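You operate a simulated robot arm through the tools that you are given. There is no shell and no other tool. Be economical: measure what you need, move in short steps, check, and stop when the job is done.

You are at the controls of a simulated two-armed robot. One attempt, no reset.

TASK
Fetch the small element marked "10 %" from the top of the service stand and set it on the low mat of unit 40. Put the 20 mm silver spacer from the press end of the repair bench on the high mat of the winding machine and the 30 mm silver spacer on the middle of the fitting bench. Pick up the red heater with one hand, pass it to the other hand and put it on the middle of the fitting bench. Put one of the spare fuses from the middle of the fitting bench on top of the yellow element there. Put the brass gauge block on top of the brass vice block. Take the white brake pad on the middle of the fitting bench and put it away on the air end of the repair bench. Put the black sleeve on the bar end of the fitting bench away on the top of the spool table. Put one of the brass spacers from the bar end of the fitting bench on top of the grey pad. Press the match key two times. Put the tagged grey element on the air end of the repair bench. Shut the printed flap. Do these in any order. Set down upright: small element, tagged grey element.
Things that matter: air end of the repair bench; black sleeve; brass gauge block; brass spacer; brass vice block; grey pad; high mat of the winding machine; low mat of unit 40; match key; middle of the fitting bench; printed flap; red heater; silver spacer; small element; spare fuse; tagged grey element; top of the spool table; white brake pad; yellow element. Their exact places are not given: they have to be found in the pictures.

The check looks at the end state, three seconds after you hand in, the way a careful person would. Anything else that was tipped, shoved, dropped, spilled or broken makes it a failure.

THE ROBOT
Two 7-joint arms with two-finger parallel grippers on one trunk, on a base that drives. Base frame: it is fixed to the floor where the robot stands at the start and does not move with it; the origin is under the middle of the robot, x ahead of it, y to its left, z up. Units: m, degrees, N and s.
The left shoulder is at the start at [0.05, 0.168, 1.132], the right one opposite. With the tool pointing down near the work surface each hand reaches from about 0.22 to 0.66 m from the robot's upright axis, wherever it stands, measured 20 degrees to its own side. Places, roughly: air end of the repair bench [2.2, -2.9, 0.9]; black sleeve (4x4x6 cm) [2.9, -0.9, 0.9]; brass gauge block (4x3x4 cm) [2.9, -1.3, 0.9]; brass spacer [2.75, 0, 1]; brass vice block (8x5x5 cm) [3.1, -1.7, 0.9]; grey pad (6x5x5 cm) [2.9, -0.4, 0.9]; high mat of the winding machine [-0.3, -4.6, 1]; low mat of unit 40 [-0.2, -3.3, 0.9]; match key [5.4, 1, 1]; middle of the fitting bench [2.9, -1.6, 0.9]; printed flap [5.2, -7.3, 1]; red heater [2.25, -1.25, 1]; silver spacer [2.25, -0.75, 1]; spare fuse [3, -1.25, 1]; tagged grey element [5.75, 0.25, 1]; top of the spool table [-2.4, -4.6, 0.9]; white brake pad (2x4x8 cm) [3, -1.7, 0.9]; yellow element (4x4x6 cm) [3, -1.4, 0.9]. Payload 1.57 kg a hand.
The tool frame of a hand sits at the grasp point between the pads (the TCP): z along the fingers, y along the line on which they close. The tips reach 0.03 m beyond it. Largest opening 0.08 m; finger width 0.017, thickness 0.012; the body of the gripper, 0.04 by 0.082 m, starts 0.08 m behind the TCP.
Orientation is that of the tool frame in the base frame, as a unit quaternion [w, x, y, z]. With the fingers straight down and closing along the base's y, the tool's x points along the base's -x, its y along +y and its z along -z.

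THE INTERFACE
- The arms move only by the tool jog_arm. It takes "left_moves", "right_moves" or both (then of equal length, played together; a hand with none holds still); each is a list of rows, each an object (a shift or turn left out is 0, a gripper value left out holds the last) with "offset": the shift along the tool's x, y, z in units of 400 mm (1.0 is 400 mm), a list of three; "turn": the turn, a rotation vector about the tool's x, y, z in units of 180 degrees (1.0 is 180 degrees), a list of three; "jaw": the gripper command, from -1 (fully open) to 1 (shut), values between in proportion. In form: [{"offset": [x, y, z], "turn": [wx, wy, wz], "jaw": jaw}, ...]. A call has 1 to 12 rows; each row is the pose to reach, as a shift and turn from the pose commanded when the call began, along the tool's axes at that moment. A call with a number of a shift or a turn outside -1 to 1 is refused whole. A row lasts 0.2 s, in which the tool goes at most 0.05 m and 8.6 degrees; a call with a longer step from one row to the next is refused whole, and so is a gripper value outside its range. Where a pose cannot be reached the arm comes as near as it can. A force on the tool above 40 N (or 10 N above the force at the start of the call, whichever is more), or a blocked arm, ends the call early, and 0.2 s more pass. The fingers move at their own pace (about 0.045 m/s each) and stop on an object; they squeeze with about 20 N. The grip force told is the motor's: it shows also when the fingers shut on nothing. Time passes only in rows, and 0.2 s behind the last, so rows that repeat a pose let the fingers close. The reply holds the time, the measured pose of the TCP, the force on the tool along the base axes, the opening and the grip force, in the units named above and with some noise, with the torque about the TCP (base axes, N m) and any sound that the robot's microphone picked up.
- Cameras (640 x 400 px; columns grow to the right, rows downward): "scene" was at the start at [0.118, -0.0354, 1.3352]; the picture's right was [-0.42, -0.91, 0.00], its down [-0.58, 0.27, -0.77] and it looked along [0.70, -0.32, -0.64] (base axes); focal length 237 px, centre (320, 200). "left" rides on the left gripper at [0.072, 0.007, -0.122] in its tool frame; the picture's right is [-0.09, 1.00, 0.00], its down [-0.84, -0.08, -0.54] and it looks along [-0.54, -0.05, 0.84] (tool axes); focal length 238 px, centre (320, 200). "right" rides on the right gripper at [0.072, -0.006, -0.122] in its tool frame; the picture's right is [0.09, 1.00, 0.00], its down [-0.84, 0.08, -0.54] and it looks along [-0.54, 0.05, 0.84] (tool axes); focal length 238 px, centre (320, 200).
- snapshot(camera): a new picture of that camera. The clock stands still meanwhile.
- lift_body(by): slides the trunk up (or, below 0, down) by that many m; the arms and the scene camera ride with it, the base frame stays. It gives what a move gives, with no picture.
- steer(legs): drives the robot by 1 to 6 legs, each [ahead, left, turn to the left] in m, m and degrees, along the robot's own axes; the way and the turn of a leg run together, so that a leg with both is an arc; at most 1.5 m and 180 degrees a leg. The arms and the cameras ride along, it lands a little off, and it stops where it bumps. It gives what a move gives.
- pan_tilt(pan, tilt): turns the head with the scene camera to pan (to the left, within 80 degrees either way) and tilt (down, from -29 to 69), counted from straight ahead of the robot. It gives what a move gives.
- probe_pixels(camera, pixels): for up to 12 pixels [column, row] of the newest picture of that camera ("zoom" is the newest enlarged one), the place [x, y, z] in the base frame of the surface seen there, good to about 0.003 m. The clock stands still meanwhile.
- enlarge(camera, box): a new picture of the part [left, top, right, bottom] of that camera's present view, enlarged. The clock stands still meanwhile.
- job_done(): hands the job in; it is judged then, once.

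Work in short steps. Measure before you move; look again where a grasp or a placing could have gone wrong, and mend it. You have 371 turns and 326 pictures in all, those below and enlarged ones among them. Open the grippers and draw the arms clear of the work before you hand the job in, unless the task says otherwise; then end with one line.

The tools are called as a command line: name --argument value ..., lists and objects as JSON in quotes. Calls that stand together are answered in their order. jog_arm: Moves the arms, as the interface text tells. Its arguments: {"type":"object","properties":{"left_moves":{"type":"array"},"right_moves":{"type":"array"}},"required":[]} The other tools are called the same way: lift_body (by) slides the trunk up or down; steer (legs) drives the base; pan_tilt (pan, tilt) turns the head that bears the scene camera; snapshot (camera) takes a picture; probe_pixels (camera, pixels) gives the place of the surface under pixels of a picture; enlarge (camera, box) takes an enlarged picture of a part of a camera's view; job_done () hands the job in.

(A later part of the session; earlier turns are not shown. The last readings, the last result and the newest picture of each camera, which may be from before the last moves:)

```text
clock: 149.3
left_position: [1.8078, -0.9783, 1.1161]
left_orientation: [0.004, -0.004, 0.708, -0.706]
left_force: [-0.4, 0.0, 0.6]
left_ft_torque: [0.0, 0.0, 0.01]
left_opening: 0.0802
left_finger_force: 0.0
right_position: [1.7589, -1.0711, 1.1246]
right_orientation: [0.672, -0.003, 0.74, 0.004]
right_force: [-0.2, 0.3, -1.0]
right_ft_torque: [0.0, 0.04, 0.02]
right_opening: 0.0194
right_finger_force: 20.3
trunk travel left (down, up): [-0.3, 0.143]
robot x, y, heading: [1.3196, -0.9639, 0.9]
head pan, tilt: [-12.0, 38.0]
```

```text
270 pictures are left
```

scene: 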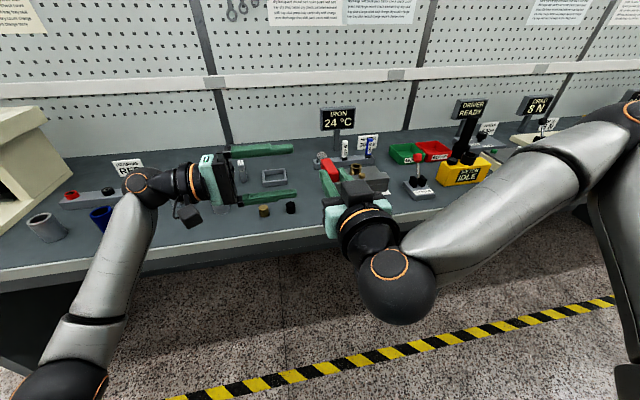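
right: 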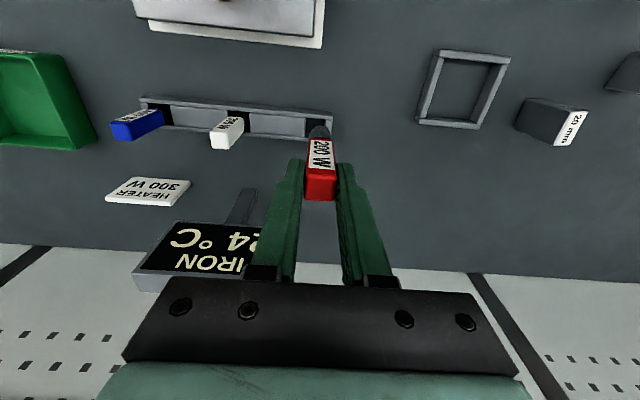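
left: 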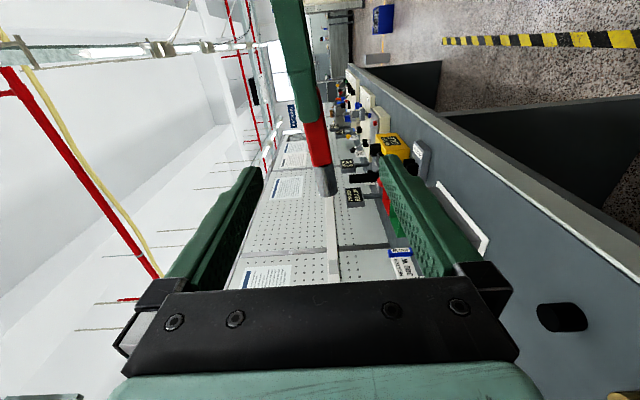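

Aligned. I approach 7 cm and close the left gripper.

jog_arm --left_moves '[{"offset": [0, 0, 0.1]}, {"offset": [0, 0, 0.18]}, {"offset": [0, 0, 0.18], "jaw": 1}, {"offset": [0, 0, 0.18], "jaw": 1}, {"offset": [0, 0, 0.18], "jaw": 1}, {"offset": [0, 0, 0.18], "jaw": 1}, {"offset": [0, 0, 0.18], "jaw": 1}, {"offset": [0, 0, 0.18], "jaw": 1}]'

snapshot --camera "left"

```text
clock: 151.1
left_position: [1.8099, -1.0492, 1.1182]
left_orientation: [0.003, -0.004, 0.707, -0.707]
left_force: [0.3, 0.1, 0.9]
left_ft_torque: [-0.09, 0.4, -0.2]
left_opening: 0.0209
left_finger_force: 20.3
right_position: [1.7585, -1.0694, 1.1238]
right_orientation: [0.673, -0.004, 0.74, 0.004]
right_force: [-0.4, 0.5, -0.9]
right_ft_torque: [0.07, -0.34, 0.18]
right_opening: 0.0191
right_finger_force: 19.9
trunk travel left (down, up): [-0.3, 0.143]
robot x, y, heading: [1.3169, -0.9663, 0.9]
head pan, tilt: [-12.0, 38.0]
```

```text
269 pictures are left
```

left: 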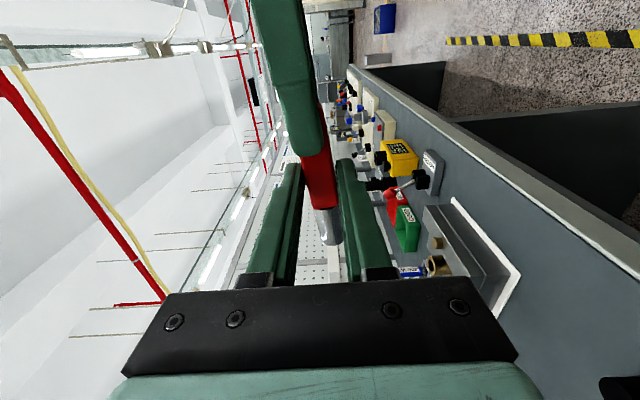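

Both hands grip the heater. I open the right, then pull the left forward (+x) and away.

jog_arm --right_moves '[{"jaw": -1}, {"jaw": -1}, {"jaw": -1}, {"jaw": -1}, {"jaw": -1}, {"jaw": -1}, {"jaw": -1}, {"jaw": -1}]' --left_moves '[{}, {}, {}, {}, {"offset": [-0.06, 0, 0]}, {"offset": [-0.12, 0, 0]}, {"offset": [-0.18, 0, 0]}, {"offset": [-0.2, 0, -0.08]}]'

snapshot --camera "scene"

```text
clock: 152.9
left_position: [1.8909, -1.0155, 1.1184]
left_orientation: [-0.005, 0.004, -0.707, 0.707]
left_force: [0.1, -0.3, 0.3]
left_ft_torque: [0.0, 0.01, -0.03]
left_opening: 0.0182
left_finger_force: 19.9
right_position: [1.7597, -1.0692, 1.1244]
right_orientation: [0.672, -0.003, 0.74, 0.004]
right_force: [-0.2, 0.1, -0.5]
right_ft_torque: [0.0, -0.03, 0.0]
right_opening: 0.0797
right_finger_force: 0.0
trunk travel left (down, up): [-0.3, 0.143]
robot x, y, heading: [1.3156, -0.9608, 0.8]
head pan, tilt: [-12.0, 38.0]
```

```text
268 pictures are left
```

scene: 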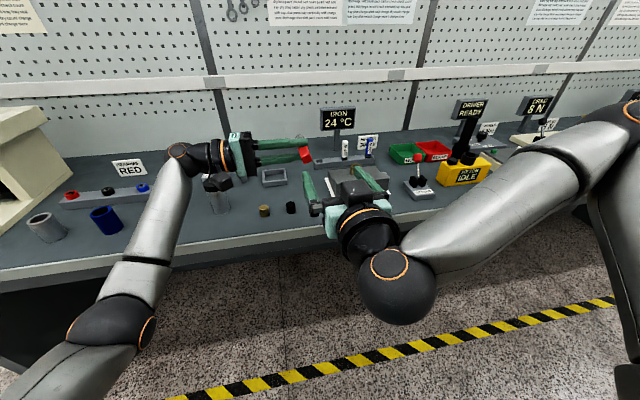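

Passed over to the left hand. I turn both hands back down while parting them.

jog_arm --left_moves '[{"offset": [0.03, 0, -0.1], "turn": [-0.0417, 0, 0]}, {"offset": [0.06, 0, -0.2], "turn": [-0.0833, 0, 0]}, {"offset": [0.1, 0, -0.3], "turn": [-0.125, 0, 0]}, {"offset": [0.15, 0, -0.4], "turn": [-0.1667, 0, 0]}, {"offset": [0.2, 0, -0.42], "turn": [-0.2083, 0, 0]}, {"offset": [0.2, 0, -0.42], "turn": [-0.25, 0, 0]}, {"offset": [0.2, 0, -0.42], "turn": [-0.2917, 0, 0]}, {"offset": [0.2, 0, -0.42], "turn": [-0.3333, 0, 0]}, {"offset": [0.2, 0, -0.42], "turn": [-0.375, 0, 0]}, {"offset": [0.2, 0, -0.42], "turn": [-0.4167, 0, 0]}, {"offset": [0.2, 0, -0.42], "turn": [-0.4583, 0, 0]}, {"offset": [0.2, 0, -0.42], "turn": [-0.5, 0, 0]}]' --right_moves '[{"offset": [0, -0.04, 0], "turn": [0, 0.04, 0]}, {"offset": [0, -0.08, 0], "turn": [0, 0.08, 0]}, {"offset": [0, -0.12, 0], "turn": [0, 0.12, 0]}, {"offset": [0, -0.16, 0], "turn": [0, 0.16, 0]}, {"offset": [0, -0.2, 0], "turn": [0, 0.2, 0]}, {"offset": [0, -0.24, 0], "turn": [0, 0.24, 0]}, {"offset": [0, -0.28, 0], "turn": [0, 0.28, 0]}, {"offset": [0, -0.3, 0], "turn": [0, 0.32, 0]}, {"offset": [0, -0.3, 0], "turn": [0, 0.36, 0]}, {"offset": [0, -0.3, 0], "turn": [0, 0.4, 0]}, {"offset": [0, -0.3, 0], "turn": [0, 0.44, 0]}, {"offset": [0, -0.3, 0], "turn": [0, 0.47, 0]}]'

snapshot --camera "scene"

snapshot --camera "left"

```text
clock: 155.5
left_position: [1.8068, -0.8478, 1.1189]
left_orientation: [-0.001, -0.006, 1.0, 0.001]
left_force: [0.9, -0.2, 0.1]
left_ft_torque: [-0.03, 0.02, 0.0]
left_opening: 0.0181
left_finger_force: 20.5
right_position: [1.7587, -1.1867, 1.125]
right_orientation: [-0.002, -0.007, 1.0, 0.001]
right_force: [0.4, 0.1, -0.7]
right_ft_torque: [0.0, 0.0, 0.01]
right_opening: 0.08
right_finger_force: 0.1
trunk travel left (down, up): [-0.3, 0.143]
robot x, y, heading: [1.3144, -0.9657, 0.5]
head pan, tilt: [-12.0, 38.0]
```

```text
267 pictures are left
```

scene: 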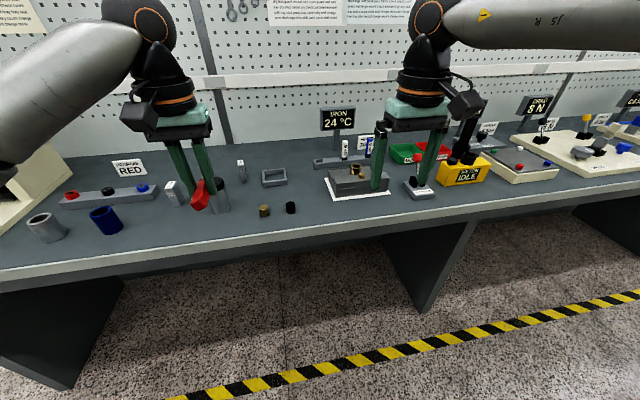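

```text
266 pictures are left
```

left: 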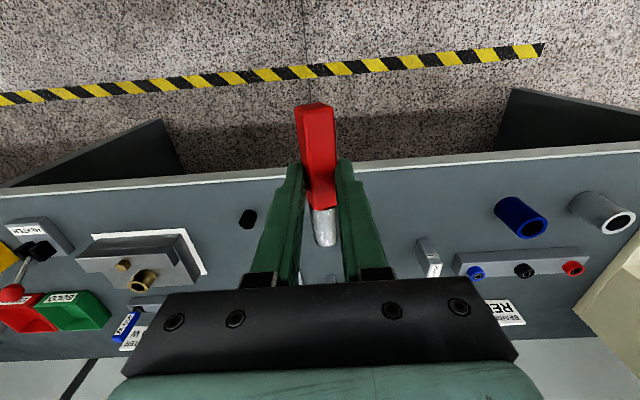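

Both hands down again. I tuck the left hand, then drive to place the 30 mm spacer (≈[2.15,−0.75]) in front of the right shoulder.

jog_arm --left_moves '[{"offset": [0.1, -0.03, -0.05]}, {"offset": [0.2, -0.06, -0.1]}, {"offset": [0.3, -0.08, -0.15]}, {"offset": [0.38, -0.1, -0.2]}]'

steer --legs '[[0, 0.41, -0.5], [0.36, 0, 0]]'

pan_tilt --pan -20 --tilt 45

snapshot --camera "scene"

snapshot --camera "right"

```text
clock: 156.5
left_position: [1.6575, -0.8893, 1.1988]
left_orientation: [0.0, -0.006, 1.0, 0.0]
left_force: [-0.1, -0.3, -1.1]
left_ft_torque: [-0.03, -0.01, 0.02]
left_opening: 0.0183
left_finger_force: 20.1
right_position: [1.7612, -1.187, 1.1238]
right_orientation: [0.0, -0.005, 1.0, 0.0]
right_force: [-0.3, 0.6, -0.1]
right_ft_torque: [0.01, 0.0, 0.03]
right_opening: 0.0801
right_finger_force: 0.0
trunk travel left (down, up): [-0.3, 0.143]
robot x, y, heading: [1.3187, -0.9635, 0.8]
head pan, tilt: [-12.0, 38.0]
```

```text
clock: 161.0
left_position: [2.0206, -0.4634, 1.2007]
left_orientation: [-0.001, -0.007, 1.0, 0.001]
left_force: [0.5, 0.3, -0.6]
left_ft_torque: [0.02, 0.01, 0.01]
left_opening: 0.0183
left_finger_force: 20.1
right_position: [2.1225, -0.7623, 1.1247]
right_orientation: [0.0, -0.007, 1.0, 0.001]
right_force: [0.0, -0.2, 0.7]
right_ft_torque: [0.0, 0.03, -0.03]
right_opening: 0.08
right_finger_force: 0.1
trunk travel left (down, up): [-0.3, 0.143]
robot x, y, heading: [1.6819, -0.5387, 0.6]
head pan, tilt: [-12.0, 38.0]
```

```text
clock: 161.7
left_position: [2.0207, -0.4642, 1.2003]
left_orientation: [0.001, -0.006, 1.0, 0.0]
left_force: [0.3, 0.6, -0.5]
left_ft_torque: [-0.03, -0.01, 0.01]
left_opening: 0.018
left_finger_force: 20.1
right_position: [2.1217, -0.7616, 1.1249]
right_orientation: [0.0, -0.006, 1.0, 0.002]
right_force: [-1.0, 0.2, 0.7]
right_ft_torque: [0.0, 0.0, -0.02]
right_opening: 0.0799
right_finger_force: 0.0
trunk travel left (down, up): [-0.3, 0.143]
robot x, y, heading: [1.6803, -0.5377, 0.8]
head pan, tilt: [-20.0, 45.0]
```

```text
265 pictures are left
```

scene: 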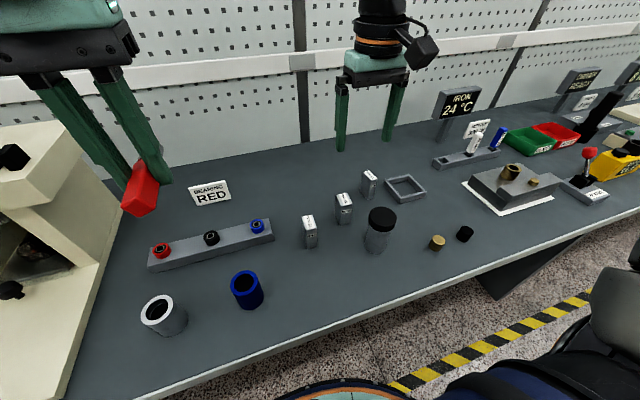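

```text
264 pictures are left
```

right: 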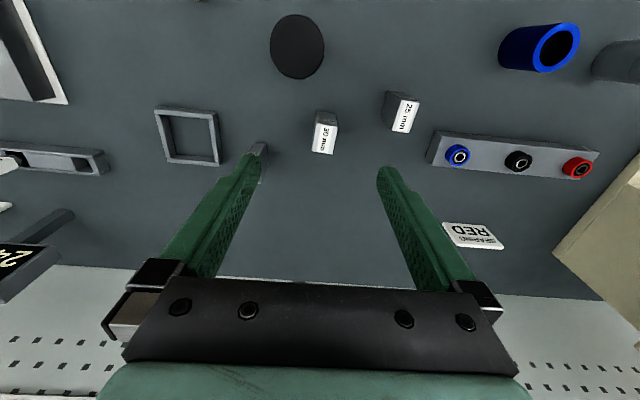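

Spacer "30 mm" is at right-camera (325,135). I enlarge and probe its top corners.

enlarge --camera "right" --box '[295, 95, 355, 165]'

probe_pixels --camera "zoom" --pixels '[[280, 185], [365, 190], [275, 320], [350, 325], [320, 250], [300, 140]]'

```text
5.71 times, centred on (325, 130) of right
```

zoom: 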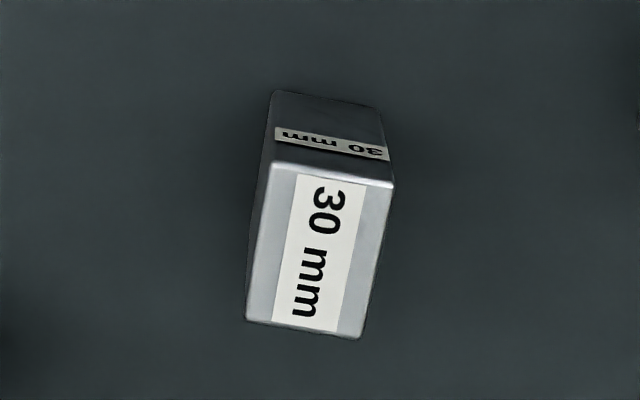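

```text
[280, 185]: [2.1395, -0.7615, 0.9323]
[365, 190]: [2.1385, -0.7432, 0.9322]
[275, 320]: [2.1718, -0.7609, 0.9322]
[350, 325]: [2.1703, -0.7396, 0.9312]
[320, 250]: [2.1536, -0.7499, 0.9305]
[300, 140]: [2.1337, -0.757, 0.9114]
```

Spacer centre [2.154,−0.750], 27 mm across y, top 0.932. I descend to TCP z 0.905, close and lift.

jog_arm --right_moves '[{"offset": [-0.08, 0.03, 0.08]}, {"offset": [-0.08, 0.03, 0.2]}, {"offset": [-0.08, 0.03, 0.32]}, {"offset": [-0.08, 0.03, 0.44]}, {"offset": [-0.08, 0.03, 0.55]}]'

snapshot --camera "right"

```text
clock: 162.9
left_position: [2.0205, -0.4655, 1.2003]
left_orientation: [-0.001, -0.007, 1.0, 0.001]
left_force: [-0.2, -0.4, 0.1]
left_ft_torque: [0.04, 0.0, 0.02]
left_opening: 0.0182
left_finger_force: 19.7
right_position: [2.1566, -0.7477, 0.9019]
right_orientation: [0.0, -0.006, 1.0, 0.001]
right_force: [-0.2, 0.0, 0.1]
right_ft_torque: [-0.03, -0.01, 0.0]
right_opening: 0.0801
right_finger_force: 0.1
trunk travel left (down, up): [-0.3, 0.143]
robot x, y, heading: [1.6814, -0.5388, 0.8]
head pan, tilt: [-20.0, 45.0]
```

```text
262 pictures are left
```

right: 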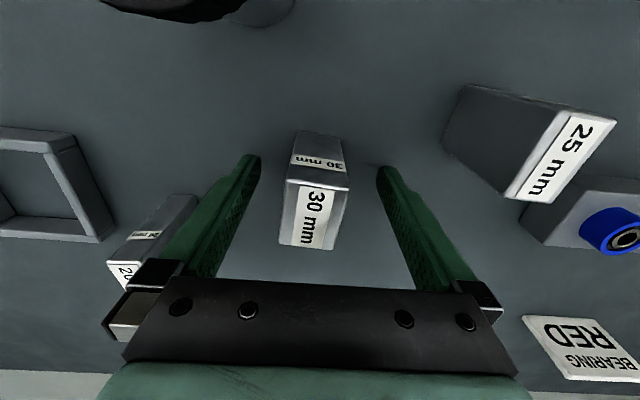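

Good straddle. Close and lift.

jog_arm --right_moves '[{"jaw": 1}, {"jaw": 1}, {"jaw": 1}, {"jaw": 1}, {"jaw": 1}, {"offset": [0, 0, -0.1]}, {"offset": [0, 0, -0.2]}, {"offset": [0, 0, -0.3]}, {"offset": [0, 0, -0.4]}, {"offset": [0, 0, -0.5]}, {"offset": [0.08, 0, -0.58]}, {"offset": [0.16, 0, -0.62]}]'

snapshot --camera "right"

```text
clock: 165.5
left_position: [2.0206, -0.4661, 1.2004]
left_orientation: [-0.001, -0.006, 1.0, -0.001]
left_force: [-0.1, 0.0, -1.8]
left_ft_torque: [0.0, -0.03, 0.02]
left_opening: 0.0184
left_finger_force: 19.5
right_position: [2.0912, -0.7475, 1.1555]
right_orientation: [-0.001, -0.006, 1.0, 0.001]
right_force: [-0.4, 0.2, -2.1]
right_ft_torque: [-0.01, 0.02, 0.05]
right_opening: 0.03
right_finger_force: 20.2
trunk travel left (down, up): [-0.3, 0.143]
robot x, y, heading: [1.6791, -0.5396, 0.8]
head pan, tilt: [-20.0, 45.0]
```

```text
261 pictures are left
```

right: 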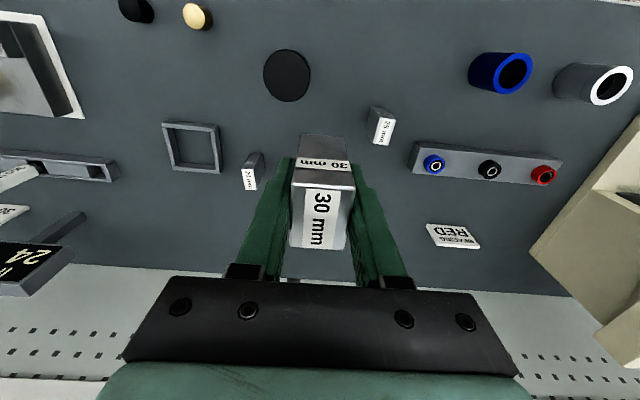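

Both items in hand. I back off, go left around the bench end and advance to see the other side.

steer --legs '[[-0.4, 0, -0.8], [0, 1.35, 0], [1.3, 0, 0]]'

pan_tilt --pan -20 --tilt 20

snapshot --camera "scene"

pan_tilt --pan 25 --tilt 20

snapshot --camera "scene"

```text
clock: 180.6
left_position: [2.9011, 1.0022, 1.2002]
left_orientation: [0.0, -0.04, 0.999, 0.0]
left_force: [0.5, 0.2, -0.8]
left_ft_torque: [0.03, 0.03, 0.0]
left_opening: 0.0184
left_finger_force: 20.4
right_position: [2.9928, 0.7244, 1.1555]
right_orientation: [-0.001, -0.04, 0.999, 0.001]
right_force: [-0.1, 0.0, -2.7]
right_ft_torque: [0.02, -0.02, -0.01]
right_opening: 0.0301
right_finger_force: 20.3
trunk travel left (down, up): [-0.3, 0.143]
robot x, y, heading: [2.5674, 0.904, 4.7]
head pan, tilt: [-20.0, 45.0]
```

```text
clock: 181.5
left_position: [2.9009, 1.0029, 1.2002]
left_orientation: [0.0, -0.039, 0.999, 0.0]
left_force: [0.1, -0.1, -0.9]
left_ft_torque: [-0.01, 0.01, -0.01]
left_opening: 0.0183
left_finger_force: 20.0
right_position: [2.9922, 0.7251, 1.155]
right_orientation: [0.0, -0.04, 0.999, 0.0]
right_force: [-0.2, 0.5, -2.4]
right_ft_torque: [0.01, 0.01, -0.01]
right_opening: 0.0298
right_finger_force: 20.0
trunk travel left (down, up): [-0.3, 0.143]
robot x, y, heading: [2.5659, 0.9055, 4.5]
head pan, tilt: [-20.0, 20.0]
```

```text
260 pictures are left
```

scene: 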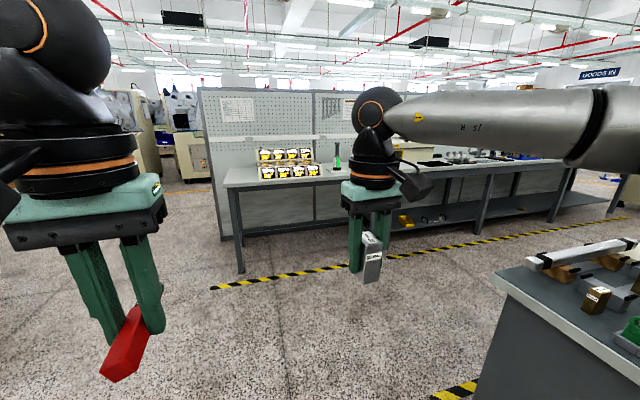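

```text
clock: 182.7
left_position: [2.9014, 1.0026, 1.2004]
left_orientation: [0.0, -0.04, 0.999, 0.0]
left_force: [0.8, -0.5, -0.8]
left_ft_torque: [0.01, -0.02, 0.0]
left_opening: 0.0183
left_finger_force: 20.5
right_position: [2.9937, 0.7245, 1.1552]
right_orientation: [0.0, -0.039, 0.999, 0.001]
right_force: [-0.4, -0.8, -2.5]
right_ft_torque: [-0.01, -0.03, 0.02]
right_opening: 0.0297
right_finger_force: 20.0
trunk travel left (down, up): [-0.3, 0.143]
robot x, y, heading: [2.5639, 0.9058, 4.7]
head pan, tilt: [25.0, 20.0]
```

```text
259 pictures are left
```

scene: 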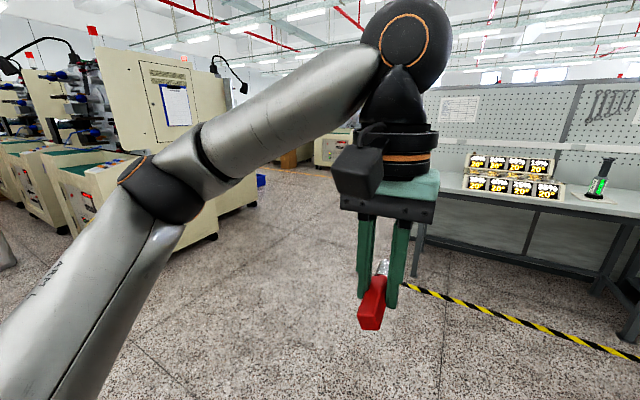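

The next bench (x≈5+) faces me; the fitting bench faces +x. I drive to x≈4.0, turn to −y, go to y≈−1.45, then face −x.

steer --legs '[[1.45, 0, -4.7], [0, 0, -90], [1.5, 0, 0], [0.9, 0, 0], [0, 0, -90]]'

pan_tilt --pan 0 --tilt 25

snapshot --camera "scene"

```text
clock: 208.9
left_position: [3.8876, -1.5086, 1.1996]
left_orientation: [0.0, 0.999, 0.04, 0.001]
left_force: [-0.4, -0.3, -0.8]
left_ft_torque: [-0.02, -0.02, 0.02]
left_opening: 0.0181
left_finger_force: 19.9
right_position: [3.7954, -1.2306, 1.1559]
right_orientation: [0.001, 0.999, 0.04, 0.0]
right_force: [-0.1, -0.2, -1.6]
right_ft_torque: [-0.01, 0.01, 0.01]
right_opening: 0.0294
right_finger_force: 20.0
trunk travel left (down, up): [-0.3, 0.143]
robot x, y, heading: [4.2231, -1.4126, -175.6]
head pan, tilt: [25.0, 20.0]
```

```text
clock: 209.8
left_position: [3.8886, -1.5084, 1.199]
left_orientation: [0.0, 0.999, 0.04, 0.0]
left_force: [0.3, -0.5, -1.5]
left_ft_torque: [0.01, 0.0, 0.04]
left_opening: 0.0183
left_finger_force: 20.0
right_position: [3.7958, -1.2307, 1.1534]
right_orientation: [0.0, 0.999, 0.041, 0.001]
right_force: [-0.4, 1.0, -1.7]
right_ft_torque: [0.0, 0.01, -0.01]
right_opening: 0.03
right_finger_force: 19.9
trunk travel left (down, up): [-0.3, 0.143]
robot x, y, heading: [4.2256, -1.4117, -175.2]
head pan, tilt: [0.0, 25.0]
```

```text
258 pictures are left
```

scene: 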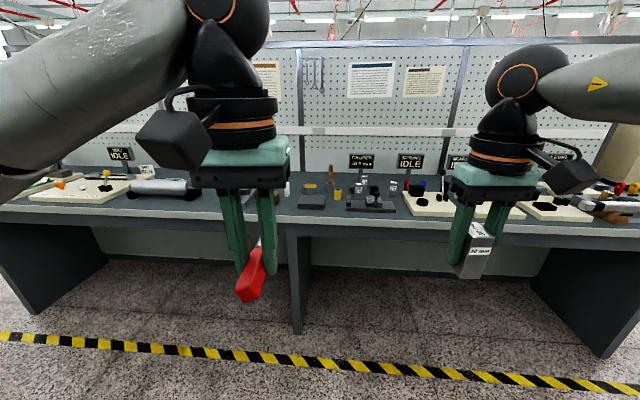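

The middle of the fitting bench shows at cols 280–420. I probe the front edge and mid-section.

probe_pixels --camera "scene" --pixels '[[350, 218], [290, 220], [330, 200], [420, 200], [305, 210], [360, 165], [360, 190]]'

steer --legs '[[0.45, 0, -4.8]]'

pan_tilt --pan 0 --tilt 35

snapshot --camera "scene"

```text
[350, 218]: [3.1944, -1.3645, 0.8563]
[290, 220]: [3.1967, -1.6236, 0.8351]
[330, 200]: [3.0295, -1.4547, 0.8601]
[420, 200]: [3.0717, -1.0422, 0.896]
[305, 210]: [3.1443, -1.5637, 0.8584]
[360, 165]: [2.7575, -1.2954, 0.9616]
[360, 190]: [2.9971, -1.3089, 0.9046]
```

```text
clock: 212.5
left_position: [3.4196, -1.4964, 1.1998]
left_orientation: [0.001, 1.0, -0.002, 0.001]
left_force: [-0.6, 0.7, -1.2]
left_ft_torque: [0.03, -0.02, -0.01]
left_opening: 0.0186
left_finger_force: 20.2
right_position: [3.3525, -1.2113, 1.1549]
right_orientation: [0.0, 1.0, -0.001, 0.001]
right_force: [-0.1, 0.3, -1.8]
right_ft_torque: [0.03, -0.05, 0.0]
right_opening: 0.0298
right_finger_force: 20.1
trunk travel left (down, up): [-0.3, 0.143]
robot x, y, heading: [3.7608, -1.4262, 179.9]
head pan, tilt: [0.0, 25.0]
```

```text
clock: 213.2
left_position: [3.4208, -1.497, 1.2]
left_orientation: [0.0, 1.0, -0.003, 0.0]
left_force: [-0.2, 0.2, -1.2]
left_ft_torque: [-0.02, -0.01, 0.01]
left_opening: 0.0181
left_finger_force: 19.8
right_position: [3.3523, -1.2122, 1.1555]
right_orientation: [0.001, 1.0, -0.003, 0.001]
right_force: [-0.5, -0.5, -2.6]
right_ft_torque: [-0.01, 0.03, 0.0]
right_opening: 0.0297
right_finger_force: 20.2
trunk travel left (down, up): [-0.3, 0.143]
robot x, y, heading: [3.7625, -1.4321, 179.7]
head pan, tilt: [0.0, 35.0]
```

```text
257 pictures are left
```

scene: 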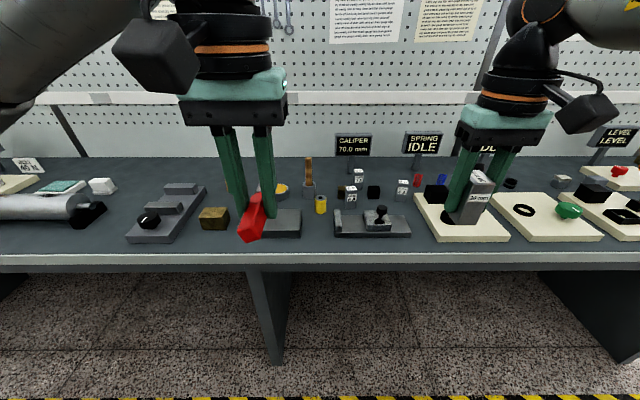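

Middle contents come into view. I enlarge.

enlarge --camera "scene" --box '[120, 150, 440, 260]'

```text
2.00 times, centred on (280, 205) of scene
```

zoom: 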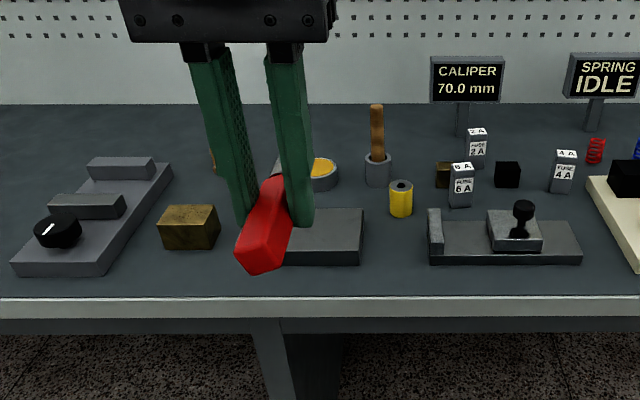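

The left hand hides part of the bench. I move it outward to look.

jog_arm --left_moves '[{"offset": [0.05, 0.1, -0.03]}, {"offset": [0.1, 0.2, -0.05]}, {"offset": [0.12, 0.3, -0.05]}, {"offset": [0.12, 0.4, -0.05]}, {"offset": [0.12, 0.5, -0.05]}]'

enlarge --camera "scene" --box '[120, 140, 440, 260]'

probe_pixels --camera "zoom" --pixels '[[185, 235], [215, 240], [350, 260], [400, 202], [442, 195], [460, 185], [477, 155], [565, 170], [507, 190], [300, 230], [375, 255], [590, 270]]'

```text
clock: 214.4
left_position: [3.4663, -1.6974, 1.2177]
left_orientation: [0.0, 1.0, -0.004, 0.0]
left_force: [0.8, -0.3, -1.1]
left_ft_torque: [-0.01, -0.01, 0.04]
left_opening: 0.0181
left_finger_force: 20.4
right_position: [3.3521, -1.2118, 1.1544]
right_orientation: [0.0, 1.0, -0.002, 0.0]
right_force: [-0.2, -0.1, -2.6]
right_ft_torque: [-0.03, 0.01, 0.0]
right_opening: 0.0297
right_finger_force: 19.8
trunk travel left (down, up): [-0.3, 0.143]
robot x, y, heading: [3.7636, -1.4275, 179.7]
head pan, tilt: [0.0, 35.0]
```

```text
2.00 times, centred on (280, 200) of scene
```

zoom: 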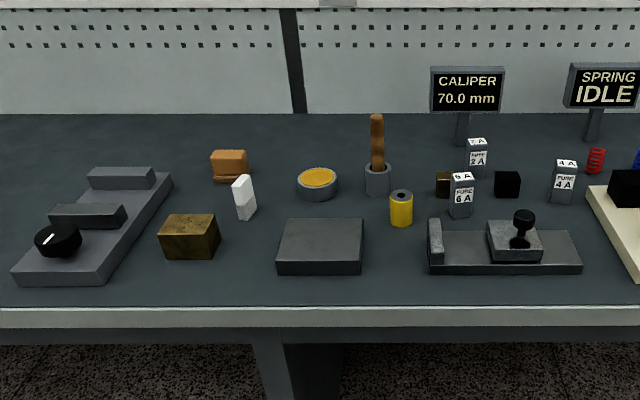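

```text
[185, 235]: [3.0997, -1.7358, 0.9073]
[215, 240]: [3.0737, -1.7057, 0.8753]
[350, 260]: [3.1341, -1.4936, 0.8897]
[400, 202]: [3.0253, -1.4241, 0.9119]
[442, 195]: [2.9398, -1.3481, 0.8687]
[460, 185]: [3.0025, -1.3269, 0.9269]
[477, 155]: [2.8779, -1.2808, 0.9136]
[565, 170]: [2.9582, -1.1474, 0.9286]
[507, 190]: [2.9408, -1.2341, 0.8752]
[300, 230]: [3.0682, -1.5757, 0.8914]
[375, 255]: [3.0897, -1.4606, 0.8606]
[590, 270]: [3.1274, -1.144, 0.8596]
```

I see the free areas; I probe candidates and the pad, plus block tops.

probe_pixels --camera "zoom" --pixels '[[280, 205], [250, 250], [340, 205], [275, 160], [240, 185], [246, 210], [317, 180], [230, 160], [280, 270], [363, 235], [165, 222], [210, 220]]'

```text
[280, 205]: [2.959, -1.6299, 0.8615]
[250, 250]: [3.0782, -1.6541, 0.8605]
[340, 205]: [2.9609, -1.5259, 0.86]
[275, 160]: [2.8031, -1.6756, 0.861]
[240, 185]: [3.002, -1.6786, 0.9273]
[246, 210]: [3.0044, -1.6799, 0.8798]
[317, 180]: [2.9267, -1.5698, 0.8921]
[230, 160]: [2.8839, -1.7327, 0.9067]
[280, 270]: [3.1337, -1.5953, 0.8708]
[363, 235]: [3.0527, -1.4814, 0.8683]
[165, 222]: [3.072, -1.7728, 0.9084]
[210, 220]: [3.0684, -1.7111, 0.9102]
```

Plan: heater in the gap at [3.09,−1.65] (left hand), spacer at [3.13,−1.43]. I drive to base ≈[3.55,−1.48].

steer --legs '[[0.21, 0.05, 0.3]]'

jog_arm --left_moves '[{"offset": [-0.1, -0.05, 0.03]}, {"offset": [-0.2, -0.1, 0.06]}, {"offset": [-0.3, -0.15, 0.12]}, {"offset": [-0.37, -0.2, 0.2]}]'

snapshot --camera "left"

```text
clock: 216.1
left_position: [3.2543, -1.7456, 1.2176]
left_orientation: [-0.001, 1.0, -0.002, -0.001]
left_force: [0.2, 0.0, 0.0]
left_ft_torque: [-0.02, -0.01, -0.02]
left_opening: 0.0184
left_finger_force: 19.6
right_position: [3.1393, -1.2599, 1.1548]
right_orientation: [0.001, 1.0, -0.002, 0.001]
right_force: [-0.4, 0.0, -1.8]
right_ft_torque: [0.01, -0.02, 0.0]
right_opening: 0.0298
right_finger_force: 20.3
trunk travel left (down, up): [-0.3, 0.143]
robot x, y, heading: [3.552, -1.4741, 179.8]
head pan, tilt: [0.0, 35.0]
```

```text
refused: row 3 steps farther than a row can; nothing moved
```

```text
254 pictures are left
```

left: 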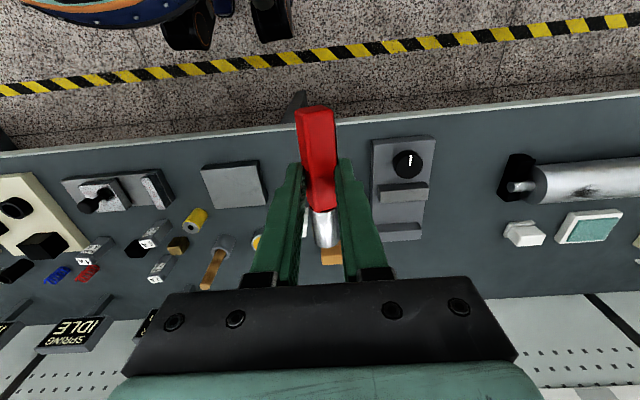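

I move in smaller rows to [3.09,−1.65], z≈1.05.

jog_arm --left_moves '[{"offset": [-0.1, -0.06, 0.0]}, {"offset": [-0.2, -0.12, 0.0]}, {"offset": [-0.3, -0.18, 0.0]}, {"offset": [-0.4, -0.24, 0.02]}, {"offset": [-0.41, -0.24, 0.12]}, {"offset": [-0.41, -0.24, 0.22]}, {"offset": [-0.41, -0.24, 0.32]}, {"offset": [-0.41, -0.24, 0.42]}]'

snapshot --camera "left"

snapshot --camera "scene"

```text
clock: 217.9
left_position: [3.095, -1.6487, 1.048]
left_orientation: [0.0, 1.0, -0.002, 0.0]
left_force: [0.1, 0.0, -0.9]
left_ft_torque: [-0.01, 0.01, 0.0]
left_opening: 0.0183
left_finger_force: 20.1
right_position: [3.1393, -1.2618, 1.1548]
right_orientation: [0.001, 1.0, -0.002, 0.0]
right_force: [-0.7, -0.2, -3.0]
right_ft_torque: [0.01, -0.02, 0.01]
right_opening: 0.03
right_finger_force: 20.0
trunk travel left (down, up): [-0.3, 0.143]
robot x, y, heading: [3.5483, -1.4784, 179.7]
head pan, tilt: [0.0, 35.0]
```

```text
253 pictures are left
```

left: 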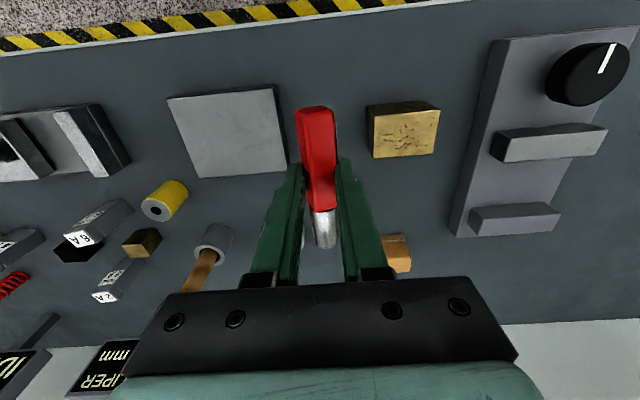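

```text
252 pictures are left
```

scene: 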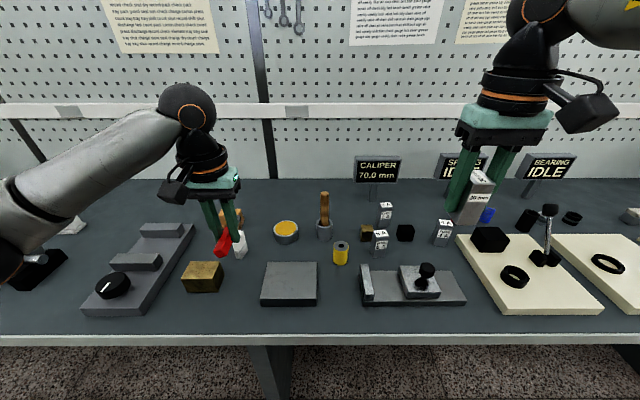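

Clear gap. I shift 1.5 cm toward the front, descend to TCP z 0.893, open slightly and rise.

jog_arm --left_moves '[{"offset": [0.04, 0.005, 0.1]}, {"offset": [0.04, 0.005, 0.2]}, {"offset": [0.04, 0.005, 0.3]}, {"offset": [0.04, 0.005, 0.36]}, {"offset": [0.04, 0.005, 0.388]}, {"offset": [0.04, 0.005, 0.388]}]'

snapshot --camera "scene"

```text
clock: 219.3
left_position: [3.108, -1.6524, 0.8951]
left_orientation: [0.001, 1.0, -0.002, 0.0]
left_force: [0.2, 0.2, -0.1]
left_ft_torque: [0.03, -0.01, -0.03]
left_opening: 0.0182
left_finger_force: 20.1
right_position: [3.14, -1.2596, 1.1545]
right_orientation: [0.0, 1.0, -0.002, 0.0]
right_force: [0.0, 0.5, -2.1]
right_ft_torque: [-0.01, 0.04, 0.0]
right_opening: 0.0297
right_finger_force: 19.7
trunk travel left (down, up): [-0.3, 0.143]
robot x, y, heading: [3.5498, -1.4791, 179.9]
head pan, tilt: [0.0, 35.0]
```

```text
251 pictures are left
```

scene: 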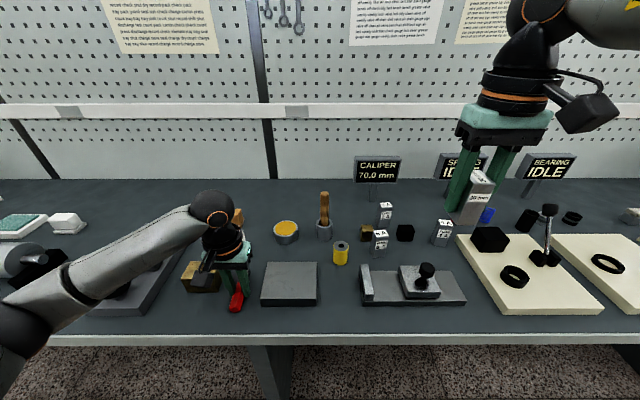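

No contact yet; 3 mm lower, then open to ~0.036 and rise.

jog_arm --left_moves '[{"offset": [0, 0, 0.008]}, {"offset": [0, 0, 0.008]}, {"offset": [0, 0, 0.008], "jaw": 0.1}, {"offset": [0, 0, 0.008], "jaw": 0.1}, {"offset": [0, 0, -0.08], "jaw": 0.1}, {"offset": [0, 0, -0.18], "jaw": 0.1}, {"offset": [0, 0, -0.28], "jaw": 0.1}, {"offset": [0, 0, -0.38], "jaw": 0.1}]'

snapshot --camera "left"

```text
clock: 221.1
left_position: [3.1078, -1.6506, 1.0477]
left_orientation: [0.001, 1.0, -0.002, 0.001]
left_force: [0.1, 0.3, -0.5]
left_ft_torque: [-0.01, 0.01, -0.01]
left_opening: 0.0362
left_finger_force: 0.0
right_position: [3.1415, -1.2605, 1.1553]
right_orientation: [0.001, 1.0, -0.002, 0.0]
right_force: [0.2, -0.8, -2.4]
right_ft_torque: [-0.01, 0.02, -0.01]
right_opening: 0.0299
right_finger_force: 19.9
trunk travel left (down, up): [-0.3, 0.143]
robot x, y, heading: [3.5502, -1.4764, 179.7]
head pan, tilt: [0.0, 35.0]
```

```text
250 pictures are left
```

left: 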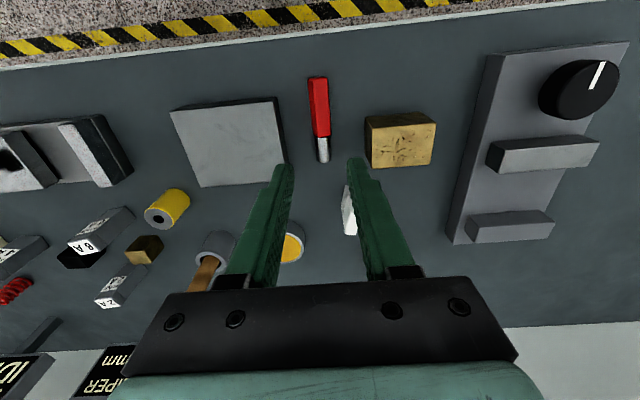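

Heater lies on the bench. I raise the left hand and shift the base 0.18 m left (−y) so the right can set the spacer at [3.13,−1.43].

jog_arm --left_moves '[{"offset": [0.1, 0, -0.06], "jaw": -1}, {"offset": [0.2, 0, -0.12]}, {"offset": [0.3, 0, -0.18]}]'

steer --legs '[[0, 0.18, 0]]'

snapshot --camera "right"

snapshot --camera "scene"

```text
clock: 221.9
left_position: [3.2263, -1.6511, 1.1192]
left_orientation: [0.0, 1.0, -0.001, -0.001]
left_force: [1.1, -0.6, 0.1]
left_ft_torque: [0.02, 0.0, 0.0]
left_opening: 0.0801
left_finger_force: 0.1
right_position: [3.1403, -1.2614, 1.1559]
right_orientation: [0.001, 1.0, -0.002, 0.0]
right_force: [-0.3, -1.2, -2.1]
right_ft_torque: [0.0, -0.04, 0.0]
right_opening: 0.0298
right_finger_force: 20.3
trunk travel left (down, up): [-0.3, 0.143]
robot x, y, heading: [3.5508, -1.4776, 179.8]
head pan, tilt: [0.0, 35.0]
```

```text
clock: 223.4
left_position: [3.2247, -1.8304, 1.1195]
left_orientation: [0.001, 1.0, -0.001, 0.0]
left_force: [-0.2, 0.0, -0.1]
left_ft_torque: [0.01, 0.03, -0.01]
left_opening: 0.0801
left_finger_force: 0.0
right_position: [3.1392, -1.4401, 1.1562]
right_orientation: [0.001, 1.0, -0.001, -0.001]
right_force: [0.3, 0.4, -2.9]
right_ft_torque: [0.02, 0.04, -0.01]
right_opening: 0.0299
right_finger_force: 20.2
trunk travel left (down, up): [-0.3, 0.143]
robot x, y, heading: [3.5498, -1.652, 180.0]
head pan, tilt: [0.0, 35.0]
```

```text
249 pictures are left
```

right: 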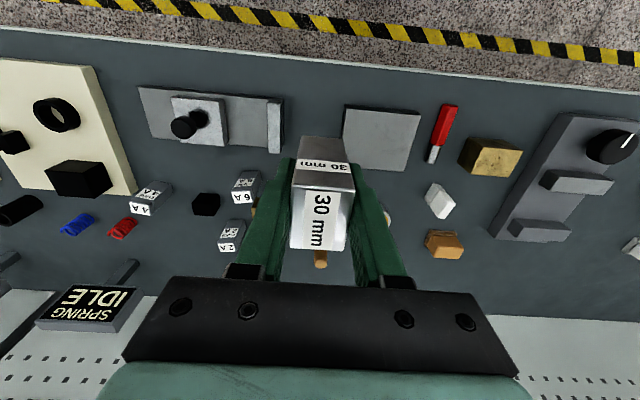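

```text
248 pictures are left
```

scene: 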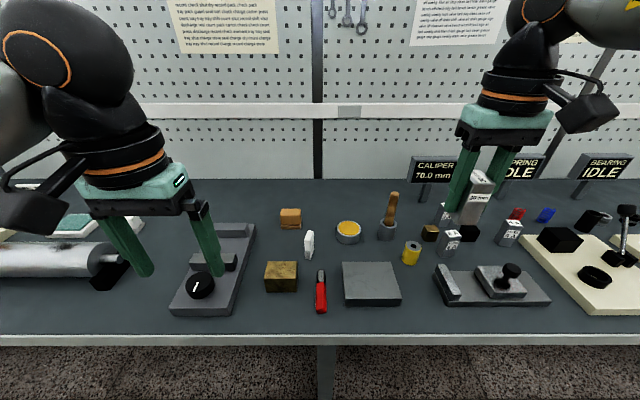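

I probe the gap's edges at (401,290) and (434,290) and beyond.

probe_pixels --camera "scene" --pixels '[[398, 285], [404, 285], [416, 290], [430, 280], [440, 290], [418, 310], [434, 300]]'

```text
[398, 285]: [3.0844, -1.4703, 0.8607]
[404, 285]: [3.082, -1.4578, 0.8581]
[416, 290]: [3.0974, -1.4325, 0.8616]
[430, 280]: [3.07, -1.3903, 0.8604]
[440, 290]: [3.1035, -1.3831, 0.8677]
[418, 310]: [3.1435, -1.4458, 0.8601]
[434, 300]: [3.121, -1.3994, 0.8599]
```

Gap is 9 cm wide, centred y −1.43. I lower the spacer to [3.125,−1.431].

jog_arm --right_moves '[{"offset": [-0.03, -0.02, 0.1]}, {"offset": [-0.035, -0.022, 0.22]}, {"offset": [-0.035, -0.022, 0.34]}, {"offset": [-0.035, -0.022, 0.46]}, {"offset": [-0.035, -0.022, 0.56]}, {"offset": [-0.035, -0.022, 0.61]}, {"offset": [-0.035, -0.022, 0.61]}]'

snapshot --camera "scene"

```text
clock: 225.0
left_position: [3.2253, -1.8295, 1.1196]
left_orientation: [0.0, 1.0, 0.0, 0.0]
left_force: [0.3, -0.9, 0.1]
left_ft_torque: [0.03, 0.01, 0.0]
left_opening: 0.0802
left_finger_force: 0.0
right_position: [3.1273, -1.4325, 0.9102]
right_orientation: [0.001, 1.0, -0.001, 0.001]
right_force: [0.4, 0.7, -1.4]
right_ft_torque: [0.0, 0.01, 0.01]
right_opening: 0.0297
right_finger_force: 20.2
trunk travel left (down, up): [-0.3, 0.143]
robot x, y, heading: [3.5506, -1.653, 179.8]
head pan, tilt: [0.0, 35.0]
```

```text
247 pictures are left
```

scene: 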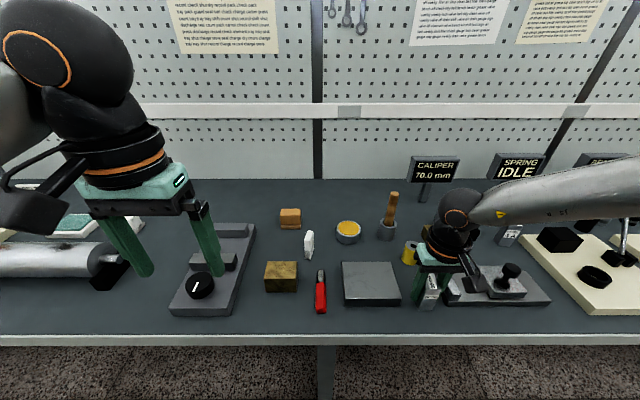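

Lower 6 mm, release and rise.

jog_arm --right_moves '[{"offset": [0, 0, 0.01]}, {"offset": [0, 0, 0.017]}, {"offset": [0, 0, 0.017], "jaw": -0.15}, {"offset": [0, 0, 0.017], "jaw": -0.15}, {"offset": [0, 0, 0.017], "jaw": -0.15}, {"offset": [0, 0, -0.08], "jaw": -0.15}, {"offset": [0, 0, -0.18], "jaw": -0.15}, {"offset": [0, 0, -0.28], "jaw": -0.15}, {"offset": [0, 0, -0.38], "jaw": -0.15}, {"offset": [0, 0, -0.48], "jaw": -0.15}]'

snapshot --camera "right"

```text
clock: 227.2
left_position: [3.2254, -1.8308, 1.1199]
left_orientation: [0.0, 1.0, 0.0, 0.0]
left_force: [-0.2, -0.3, -0.1]
left_ft_torque: [0.0, 0.01, 0.03]
left_opening: 0.0799
left_finger_force: 0.0
right_position: [3.1271, -1.433, 1.1046]
right_orientation: [0.001, 1.0, -0.001, 0.0]
right_force: [-0.9, -0.1, 0.2]
right_ft_torque: [0.0, 0.03, 0.01]
right_opening: 0.046
right_finger_force: 0.1
trunk travel left (down, up): [-0.3, 0.143]
robot x, y, heading: [3.5498, -1.652, 180.1]
head pan, tilt: [0.0, 35.0]
```

```text
246 pictures are left
```

right: 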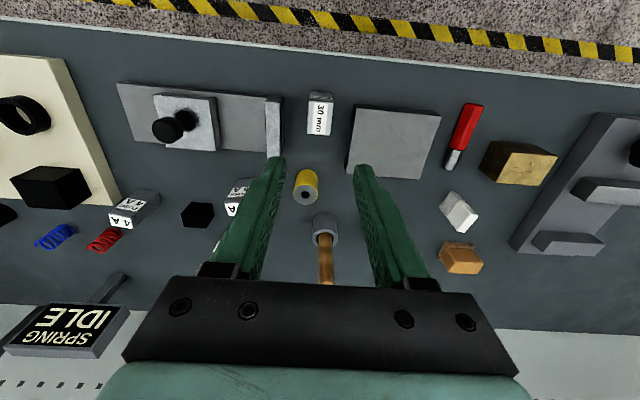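

Spacer stands fine. Next the fuse: 6A fuse ≈[3.0,−1.325] onto the yellow element ≈[3.02,−1.42]. I drive 0.12 m closer and measure with the right camera.

steer --legs '[[0.12, 0, 0]]'

jog_arm --right_moves '[{"offset": [0, -0.1, 0], "jaw": -1}, {"offset": [0, -0.2, 0]}, {"offset": [0.0, -0.27, 0]}]'

snapshot --camera "right"

snapshot --camera "scene"

```text
clock: 228.4
left_position: [3.1092, -1.83, 1.1194]
left_orientation: [0.0, 1.0, -0.001, 0.0]
left_force: [-0.5, 1.3, -0.9]
left_ft_torque: [0.01, -0.01, 0.0]
left_opening: 0.08
left_finger_force: 0.0
right_position: [3.01, -1.4333, 1.104]
right_orientation: [0.001, 1.0, 0.0, 0.001]
right_force: [0.1, 0.1, -0.2]
right_ft_torque: [-0.01, -0.04, 0.01]
right_opening: 0.046
right_finger_force: 0.1
trunk travel left (down, up): [-0.3, 0.143]
robot x, y, heading: [3.4315, -1.6549, 180.1]
head pan, tilt: [0.0, 35.0]
```

```text
clock: 229.2
left_position: [3.1095, -1.8306, 1.1188]
left_orientation: [0.001, 1.0, -0.001, 0.0]
left_force: [-0.1, 0.1, 0.2]
left_ft_torque: [0.03, 0.0, -0.04]
left_opening: 0.0801
left_finger_force: 0.1
right_position: [3.0098, -1.3239, 1.1044]
right_orientation: [0.0, 1.0, 0.0, 0.0]
right_force: [-0.9, -1.3, 0.8]
right_ft_torque: [0.0, 0.02, 0.03]
right_opening: 0.0799
right_finger_force: 0.1
trunk travel left (down, up): [-0.3, 0.143]
robot x, y, heading: [3.4263, -1.6556, 179.8]
head pan, tilt: [0.0, 35.0]
```

```text
245 pictures are left
```

right: 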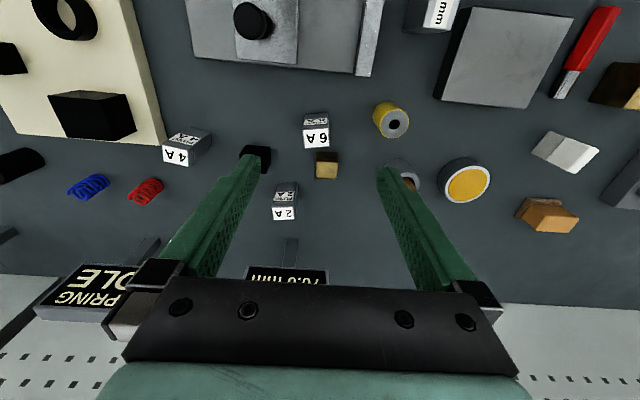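

```text
244 pictures are left
```

scene: 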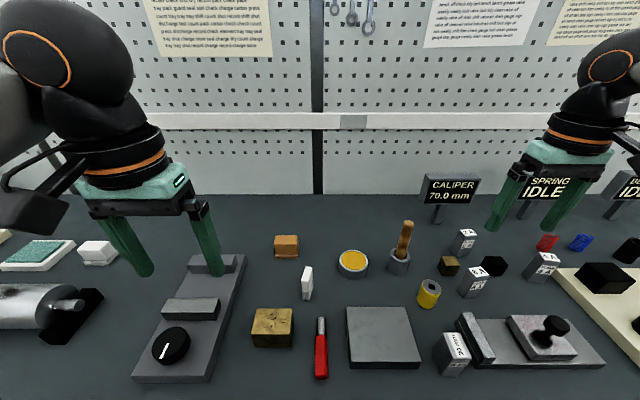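

I enlarge the right view to measure fuse 6A, the gauge block and the yellow element.

enlarge --camera "right" --box '[270, 85, 430, 185]'

probe_pixels --camera "zoom" --pixels '[[140, 190], [230, 190], [140, 240], [235, 240], [185, 215], [190, 275], [265, 275], [190, 315], [265, 315], [490, 155], [455, 120], [530, 130]]'

```text
4.00 times, centred on (350, 135) of right
```

zoom: 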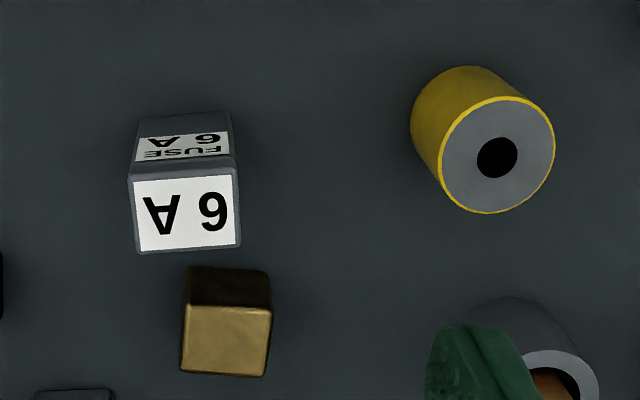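

```text
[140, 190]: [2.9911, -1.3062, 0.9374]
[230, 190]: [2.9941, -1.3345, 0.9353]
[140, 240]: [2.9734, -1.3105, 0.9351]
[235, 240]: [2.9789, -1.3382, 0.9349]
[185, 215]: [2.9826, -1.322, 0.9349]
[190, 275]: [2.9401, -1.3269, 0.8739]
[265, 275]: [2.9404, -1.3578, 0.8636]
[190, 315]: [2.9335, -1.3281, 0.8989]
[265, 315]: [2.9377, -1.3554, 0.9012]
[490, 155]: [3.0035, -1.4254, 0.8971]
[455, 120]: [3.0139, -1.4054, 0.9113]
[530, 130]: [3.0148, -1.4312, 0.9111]
```

probe_pixels --camera "zoom" --pixels '[[497, 107], [495, 205], [452, 155], [545, 150], [470, 120], [525, 190]]'

jog_arm --right_moves '[{"offset": [-0.06, 0.0, 0.1]}, {"offset": [-0.06, 0, 0.2]}, {"offset": [-0.06, 0.0, 0.3]}]'

snapshot --camera "right"

```text
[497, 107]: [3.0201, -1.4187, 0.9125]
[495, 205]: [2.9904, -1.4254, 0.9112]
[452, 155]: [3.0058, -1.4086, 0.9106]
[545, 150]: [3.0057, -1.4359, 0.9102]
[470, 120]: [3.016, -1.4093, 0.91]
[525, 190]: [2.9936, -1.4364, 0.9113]
```

```text
clock: 230.1
left_position: [3.1099, -1.8284, 1.1192]
left_orientation: [0.0, 1.0, -0.001, 0.001]
left_force: [-0.5, 0.4, 0.6]
left_ft_torque: [0.01, 0.03, 0.01]
left_opening: 0.0801
left_finger_force: 0.0
right_position: [2.9887, -1.3229, 0.9835]
right_orientation: [0.002, 1.0, -0.001, 0.0]
right_force: [-0.8, 0.2, 0.0]
right_ft_torque: [0.0, -0.01, 0.01]
right_opening: 0.0801
right_finger_force: 0.0
trunk travel left (down, up): [-0.3, 0.143]
robot x, y, heading: [3.4349, -1.6505, 179.8]
head pan, tilt: [0.0, 35.0]
```

```text
242 pictures are left
```

right: 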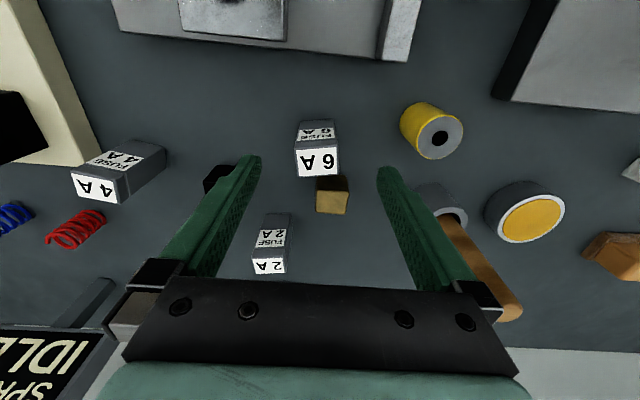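

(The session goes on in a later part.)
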